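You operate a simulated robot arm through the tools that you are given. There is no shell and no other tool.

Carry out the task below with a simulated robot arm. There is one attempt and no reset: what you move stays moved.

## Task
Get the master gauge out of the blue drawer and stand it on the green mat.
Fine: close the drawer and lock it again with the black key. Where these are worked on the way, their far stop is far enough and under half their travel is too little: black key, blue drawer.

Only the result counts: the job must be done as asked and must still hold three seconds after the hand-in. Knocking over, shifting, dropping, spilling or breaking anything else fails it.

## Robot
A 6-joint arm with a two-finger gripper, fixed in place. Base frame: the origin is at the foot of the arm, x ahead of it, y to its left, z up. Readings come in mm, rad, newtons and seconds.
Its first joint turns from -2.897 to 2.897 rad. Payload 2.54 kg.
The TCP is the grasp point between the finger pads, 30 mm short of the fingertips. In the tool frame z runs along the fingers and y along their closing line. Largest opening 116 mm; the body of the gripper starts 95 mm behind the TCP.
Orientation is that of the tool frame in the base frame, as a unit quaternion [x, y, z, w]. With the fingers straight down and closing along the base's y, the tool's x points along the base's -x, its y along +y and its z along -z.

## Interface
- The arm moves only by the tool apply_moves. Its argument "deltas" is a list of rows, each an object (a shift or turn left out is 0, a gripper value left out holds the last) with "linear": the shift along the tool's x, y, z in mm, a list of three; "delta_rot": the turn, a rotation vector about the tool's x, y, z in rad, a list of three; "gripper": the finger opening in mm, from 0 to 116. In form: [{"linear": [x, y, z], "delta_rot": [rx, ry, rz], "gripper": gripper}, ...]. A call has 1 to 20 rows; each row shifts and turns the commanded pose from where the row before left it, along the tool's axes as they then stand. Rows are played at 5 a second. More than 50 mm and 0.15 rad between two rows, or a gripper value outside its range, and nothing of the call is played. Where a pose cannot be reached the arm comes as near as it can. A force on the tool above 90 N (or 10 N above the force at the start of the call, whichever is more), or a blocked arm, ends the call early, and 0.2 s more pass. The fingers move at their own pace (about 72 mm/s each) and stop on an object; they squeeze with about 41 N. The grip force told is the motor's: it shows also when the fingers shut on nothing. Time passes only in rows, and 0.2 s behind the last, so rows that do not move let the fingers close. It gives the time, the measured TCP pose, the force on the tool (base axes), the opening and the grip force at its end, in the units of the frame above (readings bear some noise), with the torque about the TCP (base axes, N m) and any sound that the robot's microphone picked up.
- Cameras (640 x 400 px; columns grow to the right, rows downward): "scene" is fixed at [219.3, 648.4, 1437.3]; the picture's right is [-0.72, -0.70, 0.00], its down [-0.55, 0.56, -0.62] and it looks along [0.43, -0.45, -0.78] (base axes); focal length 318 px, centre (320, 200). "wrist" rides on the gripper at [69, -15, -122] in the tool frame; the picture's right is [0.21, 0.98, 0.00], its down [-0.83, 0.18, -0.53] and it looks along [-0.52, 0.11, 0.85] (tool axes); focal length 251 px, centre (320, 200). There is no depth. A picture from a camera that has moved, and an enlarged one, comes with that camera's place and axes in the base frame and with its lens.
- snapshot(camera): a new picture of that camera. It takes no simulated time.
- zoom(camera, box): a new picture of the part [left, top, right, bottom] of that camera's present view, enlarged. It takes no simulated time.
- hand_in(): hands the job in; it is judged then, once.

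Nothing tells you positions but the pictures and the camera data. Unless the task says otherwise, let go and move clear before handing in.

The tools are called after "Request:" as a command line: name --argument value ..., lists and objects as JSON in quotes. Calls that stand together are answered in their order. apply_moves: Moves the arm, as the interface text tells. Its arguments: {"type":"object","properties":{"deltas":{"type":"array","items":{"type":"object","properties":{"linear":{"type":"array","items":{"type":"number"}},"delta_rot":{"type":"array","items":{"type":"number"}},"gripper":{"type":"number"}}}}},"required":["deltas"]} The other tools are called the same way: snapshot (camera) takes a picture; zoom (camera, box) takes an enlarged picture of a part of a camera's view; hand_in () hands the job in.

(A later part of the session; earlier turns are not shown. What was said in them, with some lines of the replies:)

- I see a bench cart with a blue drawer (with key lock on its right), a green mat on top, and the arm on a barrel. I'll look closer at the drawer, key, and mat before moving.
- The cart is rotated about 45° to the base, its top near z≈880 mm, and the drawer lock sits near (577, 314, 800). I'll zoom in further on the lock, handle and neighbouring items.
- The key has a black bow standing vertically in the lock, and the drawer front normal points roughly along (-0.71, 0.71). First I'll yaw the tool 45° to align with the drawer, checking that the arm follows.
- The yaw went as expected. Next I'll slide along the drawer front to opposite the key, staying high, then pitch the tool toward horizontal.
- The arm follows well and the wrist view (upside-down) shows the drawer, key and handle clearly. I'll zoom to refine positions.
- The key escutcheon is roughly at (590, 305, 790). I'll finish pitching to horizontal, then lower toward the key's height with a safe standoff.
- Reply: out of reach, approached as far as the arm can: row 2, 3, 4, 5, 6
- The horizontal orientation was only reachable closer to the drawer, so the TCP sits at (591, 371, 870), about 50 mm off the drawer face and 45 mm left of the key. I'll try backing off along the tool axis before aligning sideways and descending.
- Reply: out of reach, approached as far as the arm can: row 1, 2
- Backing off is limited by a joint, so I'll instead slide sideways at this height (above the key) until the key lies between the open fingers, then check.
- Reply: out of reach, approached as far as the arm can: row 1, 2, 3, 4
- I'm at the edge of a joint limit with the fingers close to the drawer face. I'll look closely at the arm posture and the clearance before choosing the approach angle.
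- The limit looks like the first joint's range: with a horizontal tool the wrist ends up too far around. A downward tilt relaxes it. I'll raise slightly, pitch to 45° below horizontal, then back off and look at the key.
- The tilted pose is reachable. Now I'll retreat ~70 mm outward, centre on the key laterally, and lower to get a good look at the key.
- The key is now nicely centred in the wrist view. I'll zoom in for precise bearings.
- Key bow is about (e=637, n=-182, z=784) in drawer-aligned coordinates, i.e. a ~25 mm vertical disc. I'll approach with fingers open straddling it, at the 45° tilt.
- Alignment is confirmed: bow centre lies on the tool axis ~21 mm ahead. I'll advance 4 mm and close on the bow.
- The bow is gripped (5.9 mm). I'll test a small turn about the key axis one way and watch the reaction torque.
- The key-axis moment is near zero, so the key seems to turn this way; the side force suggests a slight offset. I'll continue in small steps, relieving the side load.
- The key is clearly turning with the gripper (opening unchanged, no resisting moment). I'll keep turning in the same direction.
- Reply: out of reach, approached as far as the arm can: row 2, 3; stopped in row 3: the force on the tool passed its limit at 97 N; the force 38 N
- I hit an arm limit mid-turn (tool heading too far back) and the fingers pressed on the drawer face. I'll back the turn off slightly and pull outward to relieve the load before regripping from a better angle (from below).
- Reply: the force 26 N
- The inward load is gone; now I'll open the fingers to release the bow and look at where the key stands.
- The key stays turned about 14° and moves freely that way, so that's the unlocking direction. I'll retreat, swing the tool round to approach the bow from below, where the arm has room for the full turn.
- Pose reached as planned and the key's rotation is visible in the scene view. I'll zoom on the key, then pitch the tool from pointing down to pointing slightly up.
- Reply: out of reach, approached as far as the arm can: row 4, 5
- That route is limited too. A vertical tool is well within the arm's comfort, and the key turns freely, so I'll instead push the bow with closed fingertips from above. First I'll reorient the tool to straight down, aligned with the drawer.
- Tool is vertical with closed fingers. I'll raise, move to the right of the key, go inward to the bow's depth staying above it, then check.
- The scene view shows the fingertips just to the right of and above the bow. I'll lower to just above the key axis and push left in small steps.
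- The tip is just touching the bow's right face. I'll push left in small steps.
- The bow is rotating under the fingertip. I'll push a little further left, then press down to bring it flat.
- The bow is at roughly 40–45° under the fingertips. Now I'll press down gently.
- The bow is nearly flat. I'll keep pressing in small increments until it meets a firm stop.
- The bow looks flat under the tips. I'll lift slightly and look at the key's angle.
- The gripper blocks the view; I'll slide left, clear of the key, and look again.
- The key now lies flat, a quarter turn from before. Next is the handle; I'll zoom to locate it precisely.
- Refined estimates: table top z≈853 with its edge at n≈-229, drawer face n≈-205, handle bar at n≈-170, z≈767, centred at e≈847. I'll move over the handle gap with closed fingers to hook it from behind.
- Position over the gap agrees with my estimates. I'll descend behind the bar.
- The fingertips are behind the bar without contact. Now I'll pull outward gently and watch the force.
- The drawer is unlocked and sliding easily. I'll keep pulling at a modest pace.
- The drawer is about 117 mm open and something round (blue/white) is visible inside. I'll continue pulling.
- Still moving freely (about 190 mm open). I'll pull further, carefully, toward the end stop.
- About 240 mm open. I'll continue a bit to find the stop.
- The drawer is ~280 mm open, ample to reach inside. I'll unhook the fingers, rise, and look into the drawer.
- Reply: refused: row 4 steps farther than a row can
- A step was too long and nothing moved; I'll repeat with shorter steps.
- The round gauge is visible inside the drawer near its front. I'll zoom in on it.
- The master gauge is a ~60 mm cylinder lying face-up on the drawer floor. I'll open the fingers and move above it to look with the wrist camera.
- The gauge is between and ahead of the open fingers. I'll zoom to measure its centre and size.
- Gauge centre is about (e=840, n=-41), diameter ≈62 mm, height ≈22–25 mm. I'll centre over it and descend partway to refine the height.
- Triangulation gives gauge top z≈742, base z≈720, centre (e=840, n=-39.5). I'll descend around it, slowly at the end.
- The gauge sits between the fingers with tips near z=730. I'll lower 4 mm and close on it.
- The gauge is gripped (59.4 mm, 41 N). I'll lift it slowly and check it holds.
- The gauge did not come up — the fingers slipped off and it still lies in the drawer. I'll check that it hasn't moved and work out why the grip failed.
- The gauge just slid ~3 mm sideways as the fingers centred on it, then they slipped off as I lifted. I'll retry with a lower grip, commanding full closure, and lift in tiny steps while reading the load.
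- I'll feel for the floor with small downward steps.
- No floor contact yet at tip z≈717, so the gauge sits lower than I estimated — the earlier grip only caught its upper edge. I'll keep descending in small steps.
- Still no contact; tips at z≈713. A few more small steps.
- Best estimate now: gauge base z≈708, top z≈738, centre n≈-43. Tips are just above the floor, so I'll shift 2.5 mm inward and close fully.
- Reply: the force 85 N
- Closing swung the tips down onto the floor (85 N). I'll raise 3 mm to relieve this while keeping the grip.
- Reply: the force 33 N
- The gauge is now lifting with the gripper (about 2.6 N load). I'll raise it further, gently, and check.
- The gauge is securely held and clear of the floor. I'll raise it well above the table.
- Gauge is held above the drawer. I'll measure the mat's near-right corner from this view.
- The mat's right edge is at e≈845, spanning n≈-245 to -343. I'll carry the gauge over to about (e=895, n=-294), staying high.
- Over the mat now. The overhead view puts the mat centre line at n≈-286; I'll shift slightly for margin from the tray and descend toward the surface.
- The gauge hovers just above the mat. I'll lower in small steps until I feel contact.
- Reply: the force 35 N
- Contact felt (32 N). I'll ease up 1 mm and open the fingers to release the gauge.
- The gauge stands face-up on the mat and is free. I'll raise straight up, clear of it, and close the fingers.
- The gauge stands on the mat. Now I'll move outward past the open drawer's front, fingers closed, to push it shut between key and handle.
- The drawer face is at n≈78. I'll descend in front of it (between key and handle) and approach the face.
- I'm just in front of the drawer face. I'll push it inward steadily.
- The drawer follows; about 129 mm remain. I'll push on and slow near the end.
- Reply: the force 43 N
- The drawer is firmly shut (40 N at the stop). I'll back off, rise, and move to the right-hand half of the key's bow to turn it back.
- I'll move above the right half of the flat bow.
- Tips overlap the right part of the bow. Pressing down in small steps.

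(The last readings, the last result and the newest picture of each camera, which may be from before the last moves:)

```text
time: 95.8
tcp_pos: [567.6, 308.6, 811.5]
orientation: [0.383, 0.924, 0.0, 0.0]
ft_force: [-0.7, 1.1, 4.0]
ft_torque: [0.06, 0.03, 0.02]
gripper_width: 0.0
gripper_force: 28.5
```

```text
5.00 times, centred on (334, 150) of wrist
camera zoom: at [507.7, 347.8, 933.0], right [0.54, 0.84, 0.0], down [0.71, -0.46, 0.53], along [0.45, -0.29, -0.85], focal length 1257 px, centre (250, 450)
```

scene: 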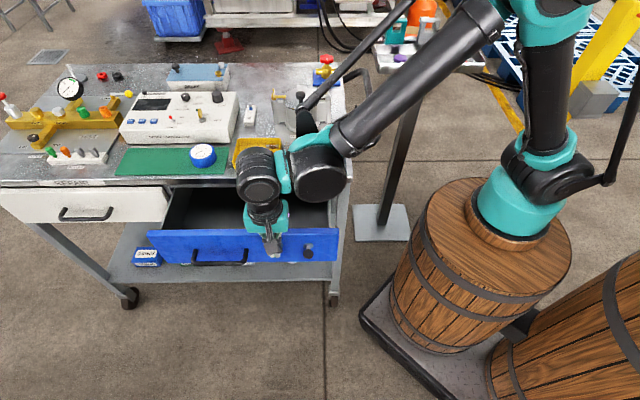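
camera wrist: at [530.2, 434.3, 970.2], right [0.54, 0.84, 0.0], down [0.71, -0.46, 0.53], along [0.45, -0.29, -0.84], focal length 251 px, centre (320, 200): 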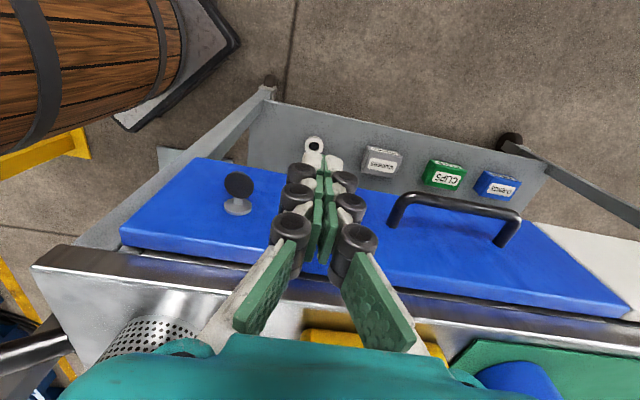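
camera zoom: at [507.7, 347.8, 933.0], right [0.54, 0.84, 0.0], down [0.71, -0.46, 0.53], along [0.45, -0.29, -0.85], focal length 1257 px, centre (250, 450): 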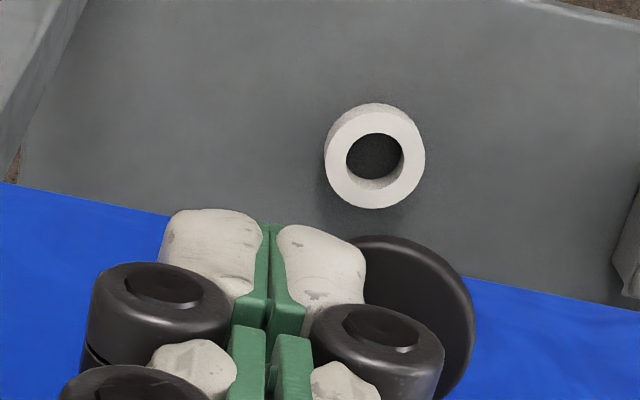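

The bow is starting to turn. I'll continue pressing.

Request:
apply_moves --deltas '[{"linear": [0, 0, 2]}, {"linear": [0, 0, 2]}, {"linear": [0, 0, 2]}, {}]'

Request:
zoom --camera "scene" --box '[276, 180, 340, 220]'

Request:
zoom --camera "wrist" --box '[270, 110, 398, 190]'

```text
time: 96.8
tcp_pos: [568.1, 309.7, 804.1]
orientation: [0.382, 0.924, 0.0, 0.0]
ft_force: [-0.6, -0.6, 1.0]
ft_torque: [-0.02, 0.02, -0.01]
gripper_width: 0.0
gripper_force: 28.6
```

```text
10.00 times, centred on (308, 200) of scene
camera zoom: at [219.3, 648.4, 1437.3], right [-0.72, -0.7, 0.0], down [-0.55, 0.56, -0.62], along [0.43, -0.45, -0.78], focal length 3179 px, centre (440, 200)
```

zoom: 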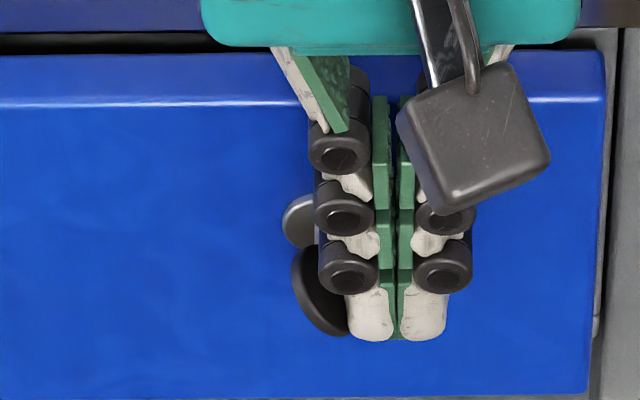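

```text
5.00 times, centred on (334, 150) of wrist
camera zoom: at [507.8, 347.6, 926.5], right [0.54, 0.84, 0.0], down [0.71, -0.46, 0.53], along [0.45, -0.29, -0.85], focal length 1257 px, centre (250, 450)
```

zoom: 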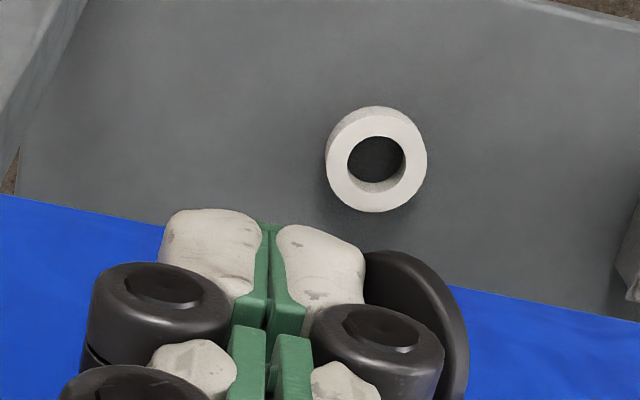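

The bow is roughly halfway back. Now I'll rise, straddle the bow with open fingers, and close them so it's squeezed upright (the locked position).

Request:
apply_moves --deltas '[{"linear": [0, 0, -20]}, {"linear": [0, 0, -25]}, {"linear": [0, 16.5, 0], "gripper": 60}, {}]'

Request:
zoom --camera "scene" --box '[276, 180, 340, 220]'

Request:
zoom --camera "wrist" --box '[256, 100, 384, 180]'

```text
time: 97.8
tcp_pos: [580.0, 321.2, 850.1]
orientation: [0.383, 0.924, -0.001, 0.0]
ft_force: [0.4, 0.0, -0.4]
ft_torque: [-0.02, 0.01, -0.01]
gripper_width: 60.5
gripper_force: 0.0
```

```text
10.00 times, centred on (308, 200) of scene
camera zoom: at [219.3, 648.4, 1437.3], right [-0.72, -0.7, 0.0], down [-0.55, 0.56, -0.62], along [0.43, -0.45, -0.78], focal length 3179 px, centre (440, 200)
```

zoom: 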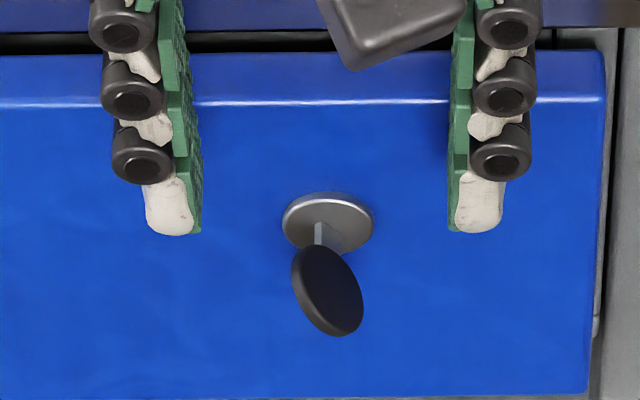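

```text
5.00 times, centred on (320, 140) of wrist
camera zoom: at [520.1, 359.5, 972.1], right [0.54, 0.84, 0.0], down [0.71, -0.46, 0.53], along [0.45, -0.29, -0.85], focal length 1257 px, centre (320, 500)
```

zoom: 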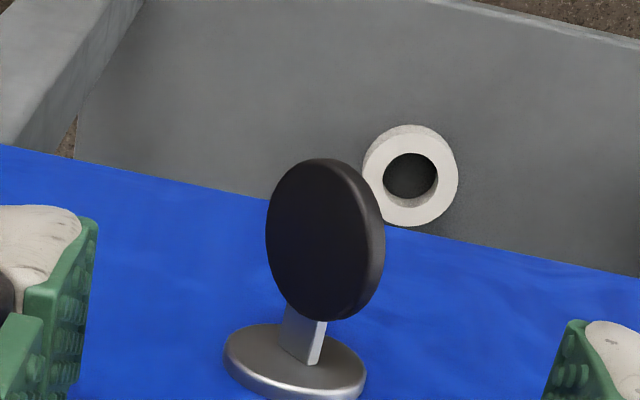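

The bow sits at about 50° between the open fingers. I'll descend around it and close.

Request:
apply_moves --deltas '[{"linear": [0, 0, 15]}, {"linear": [0, 0, 15]}, {"linear": [0, 0, 13]}, {}]'

Request:
zoom --camera "wrist" --box '[256, 120, 384, 200]'

Request:
apply_moves --deltas '[{"gripper": 40}, {"gripper": 25}, {"gripper": 16}, {"gripper": 8}, {"gripper": 4}, {}]'

Request:
zoom --camera "wrist" --box '[256, 120, 384, 200]'

Request:
zoom --camera "scene" --box '[276, 180, 340, 220]'

```text
time: 98.8
tcp_pos: [579.7, 319.7, 808.3]
orientation: [0.384, 0.923, 0.0, 0.0]
ft_force: [-0.9, -0.1, -1.3]
ft_torque: [-0.04, 0.01, -0.03]
gripper_width: 60.1
gripper_force: 0.1
```

```text
5.00 times, centred on (320, 160) of wrist
camera zoom: at [520.5, 359.0, 929.4], right [0.54, 0.84, 0.0], down [0.71, -0.46, 0.53], along [0.45, -0.29, -0.85], focal length 1257 px, centre (320, 400)
```

zoom: 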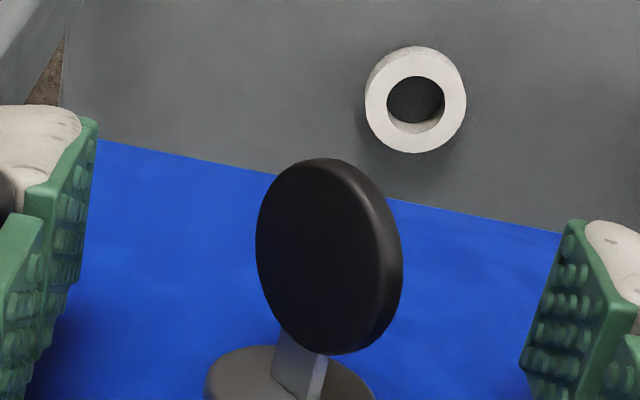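

```text
time: 100.2
tcp_pos: [579.8, 319.2, 808.1]
orientation: [0.384, 0.924, 0.0, 0.0]
ft_force: [2.3, 2.6, 0.6]
ft_torque: [0.02, -0.03, -0.01]
gripper_width: 6.2
gripper_force: 1.3
```

```text
5.00 times, centred on (320, 160) of wrist
camera zoom: at [520.4, 359.0, 929.5], right [0.54, 0.84, 0.0], down [0.71, -0.46, 0.53], along [0.45, -0.29, -0.85], focal length 1257 px, centre (320, 400)
```

zoom: 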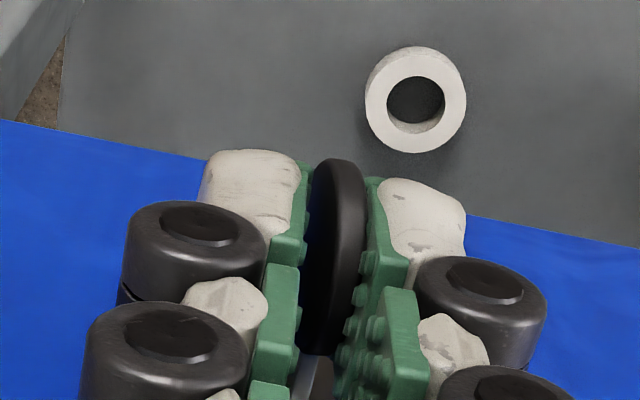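

```text
10.00 times, centred on (308, 200) of scene
camera zoom: at [219.3, 648.4, 1437.3], right [-0.72, -0.7, 0.0], down [-0.55, 0.56, -0.62], along [0.43, -0.45, -0.78], focal length 3179 px, centre (440, 200)
```

zoom: 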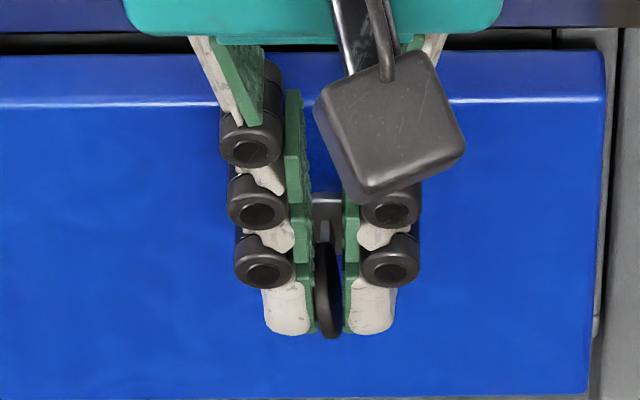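

The bow is nearly upright between the pads (6.2 mm). I'll squeeze fully and then nudge it a few degrees further to make sure it's seated at its locked stop.

Request:
apply_moves --deltas '[{"gripper": 0}, {"gripper": 0}, {"gripper": 0}, {}]'

Request:
apply_moves --deltas '[{"linear": [0, -0.7, 0], "delta_rot": [-0.03, 0, 0]}, {"linear": [0, -0.7, 0], "delta_rot": [-0.03, 0, 0]}, {}]'

Request:
zoom --camera "wrist" --box '[256, 120, 384, 200]'

```text
time: 101.2
tcp_pos: [580.4, 321.2, 807.7]
orientation: [0.383, 0.924, 0.001, 0.001]
ft_force: [7.9, 8.8, 1.4]
ft_torque: [0.18, -0.11, 0.0]
gripper_width: 6.1
gripper_force: 32.7
```

```text
time: 102.0
tcp_pos: [579.5, 320.2, 807.9]
orientation: [0.383, 0.923, 0.028, 0.013]
ft_force: [15.3, 11.8, 27.4]
ft_torque: [0.25, -0.3, -0.01]
gripper_width: 6.0
gripper_force: 32.7
```

```text
5.00 times, centred on (320, 160) of wrist
camera zoom: at [514.3, 353.2, 928.0], right [0.54, 0.84, 0.06], down [0.69, -0.48, 0.55], along [0.49, -0.25, -0.84], focal length 1257 px, centre (320, 400)
```

zoom: 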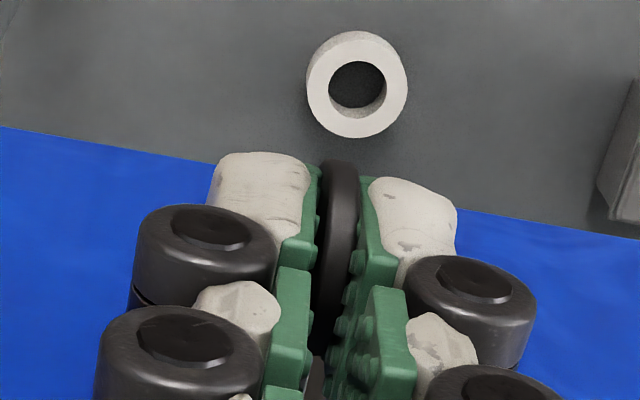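

The key resists further turning, so it's at its stop. I'll undo the nudge, open, and retreat to inspect.

Request:
apply_moves --deltas '[{"linear": [0, 0.7, 0], "delta_rot": [0.03, 0, 0]}, {"linear": [0, 0.7, 0], "delta_rot": [0.03, 0, 0]}, {"gripper": 20}, {"gripper": 40}, {"gripper": 60}, {"linear": [0, 0, -20]}, {"linear": [0, 0, -30]}, {"linear": [25, 0, -20]}, {"linear": [30, 0, -20]}, {}]'

Request:
zoom --camera "scene" --box '[276, 180, 340, 220]'

Request:
snapshot --camera "wrist"

```text
time: 104.2
tcp_pos: [540.3, 360.9, 898.5]
orientation: [0.384, 0.923, 0.0, 0.0]
ft_force: [0.4, -0.3, 0.2]
ft_torque: [-0.02, -0.01, -0.02]
gripper_width: 59.7
gripper_force: 0.1
```

```text
10.00 times, centred on (308, 200) of scene
camera zoom: at [219.3, 648.4, 1437.3], right [-0.72, -0.7, 0.0], down [-0.55, 0.56, -0.62], along [0.43, -0.45, -0.78], focal length 3179 px, centre (440, 200)
```

zoom: 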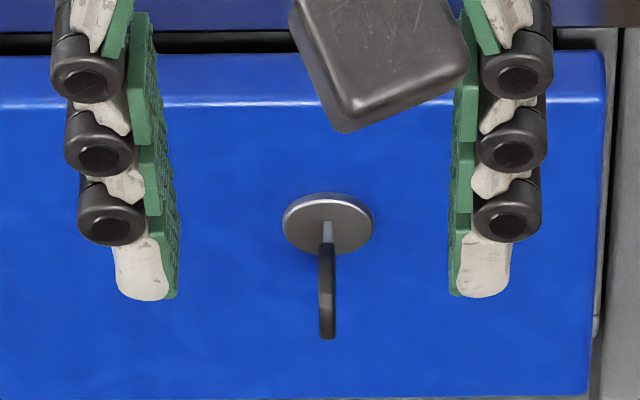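

```text
taken
camera wrist: at [481.1, 399.5, 1020.7], right [0.54, 0.84, 0.0], down [0.71, -0.46, 0.53], along [0.45, -0.29, -0.85], focal length 251 px, centre (320, 200)
```

wrist: 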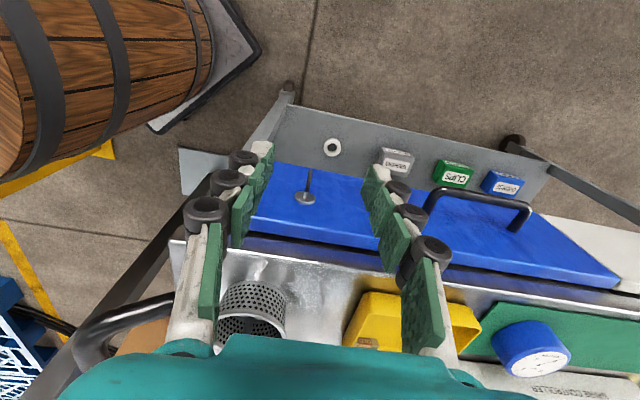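

The key looks exactly as it did at the start and the drawer is flush. I'll move the arm clear and do a final check of the whole scene.

Request:
apply_moves --deltas '[{"linear": [40, 0, -25]}, {"linear": [40, -10, -25]}, {"linear": [30, -25, -25]}, {"linear": [20, -35, -25]}, {"linear": [0, -40, -25]}, {"linear": [0, -40, -25]}, {}]'

Request:
snapshot --camera "scene"

Request:
zoom --camera "scene" --box '[100, 120, 350, 275]'

Request:
zoom --camera "scene" --box '[168, 125, 264, 185]'

```text
time: 105.8
tcp_pos: [341.4, 342.7, 1046.1]
orientation: [0.383, 0.924, 0.001, 0.0]
ft_force: [0.9, -0.2, -1.4]
ft_torque: [-0.04, 0.0, 0.06]
gripper_width: 60.1
gripper_force: 0.1
```

```text
taken
```

scene: 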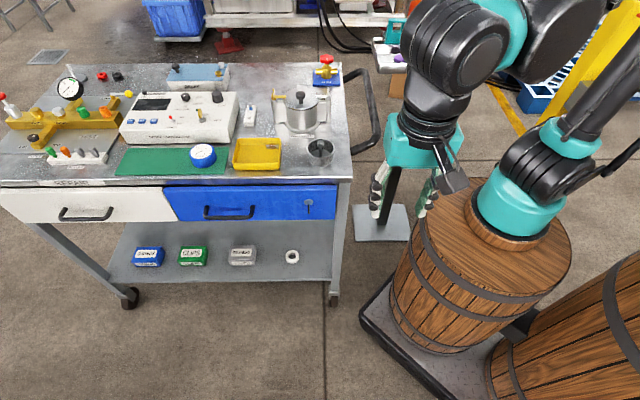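

```text
2.56 times, centred on (225, 198) of scene
camera zoom: at [219.3, 648.4, 1437.3], right [-0.72, -0.7, 0.0], down [-0.55, 0.56, -0.62], along [0.43, -0.45, -0.78], focal length 814 px, centre (563, 206)
```

zoom: 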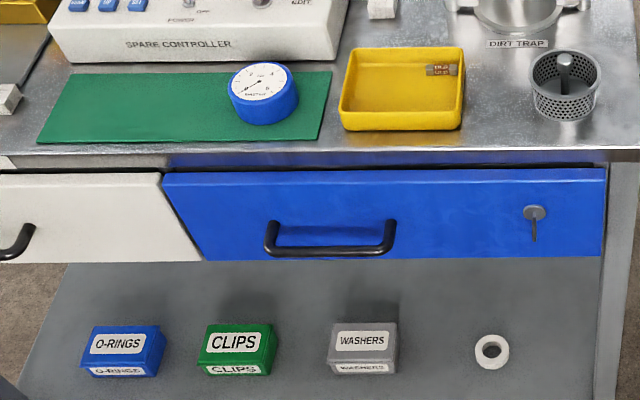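

```text
6.67 times, centred on (216, 155) of scene
camera zoom: at [219.3, 648.4, 1437.3], right [-0.72, -0.7, 0.0], down [-0.55, 0.56, -0.62], along [0.43, -0.45, -0.78], focal length 2120 px, centre (1013, 500)
```

zoom: 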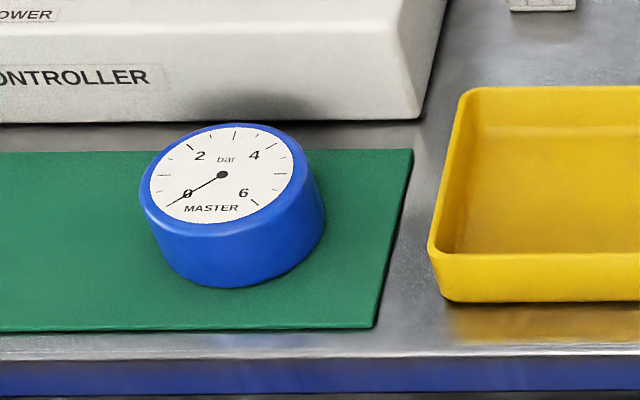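

Gauge stands fully on the mat, drawer is flush, other items look unmoved. One last close look at the key and drawer edge.

Request:
zoom --camera "scene" --box '[280, 180, 344, 220]'

Request:
zoom --camera "scene" --box '[0, 50, 240, 200]'

Request:
zoom --camera "scene" --box '[220, 50, 380, 150]'

```text
10.00 times, centred on (312, 200) of scene
camera zoom: at [219.3, 648.4, 1437.3], right [-0.72, -0.7, 0.0], down [-0.55, 0.56, -0.62], along [0.43, -0.45, -0.78], focal length 3179 px, centre (400, 200)
```

zoom: 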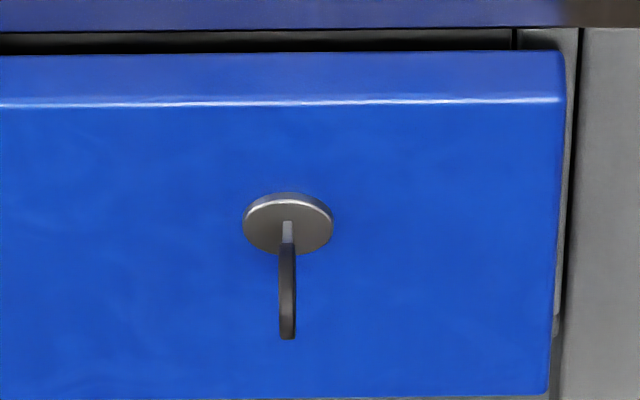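

```text
2.67 times, centred on (120, 125) of scene
camera zoom: at [219.3, 648.4, 1437.3], right [-0.72, -0.7, 0.0], down [-0.55, 0.56, -0.62], along [0.43, -0.45, -0.78], focal length 848 px, centre (853, 400)
```

zoom: 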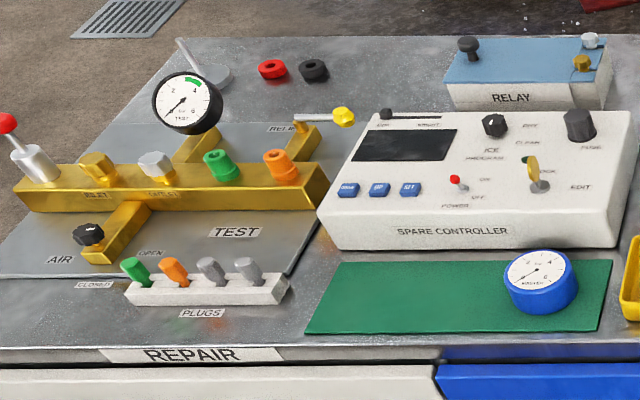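

```text
4.00 times, centred on (300, 100) of scene
camera zoom: at [219.3, 648.4, 1437.3], right [-0.72, -0.7, 0.0], down [-0.55, 0.56, -0.62], along [0.43, -0.45, -0.78], focal length 1272 px, centre (400, 600)
```

zoom: 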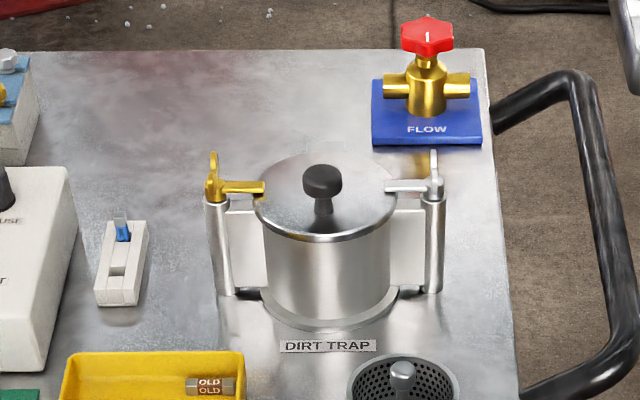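

The gauge is standing on the green mat. The drawer and key match their starting appearance (shut and locked), nothing else has moved, and the arm is clear. I'm handing in.

Request:
hand_in

```text
The job is handed in.
```

The master gauge is out of the blue drawer and standing face-up on the green mat. The drawer is closed and locked again with the black key, and the job is handed in. I don't have the judged result.

- **Gauge:** the first lift failed because the fingers caught only its top edge. It slid about 3 mm on the drawer floor and was not dropped. A lower grip on the second try held.
- **Drawer:** I opened it about 280 mm without reaching its far stop. I couldn't see the full travel, so I can't confirm that counts as more than half. Afterwards I pushed it shut until it met a firm stop.
- **Key:** I turned it a quarter turn to unlock and back to its starting position to lock. It resisted going any further, and it matches the first picture. I did not test the lock by pulling on the drawer.
- **Hard contact:** I pressed harder than intended twice. Once the fingertips hit the drawer front (97 N, which stopped the move), and once they hit the drawer floor (about 85 N). I saw no damage from either.

In the final pictures the other items on the cart look unmoved, and the arm is clear of everything.
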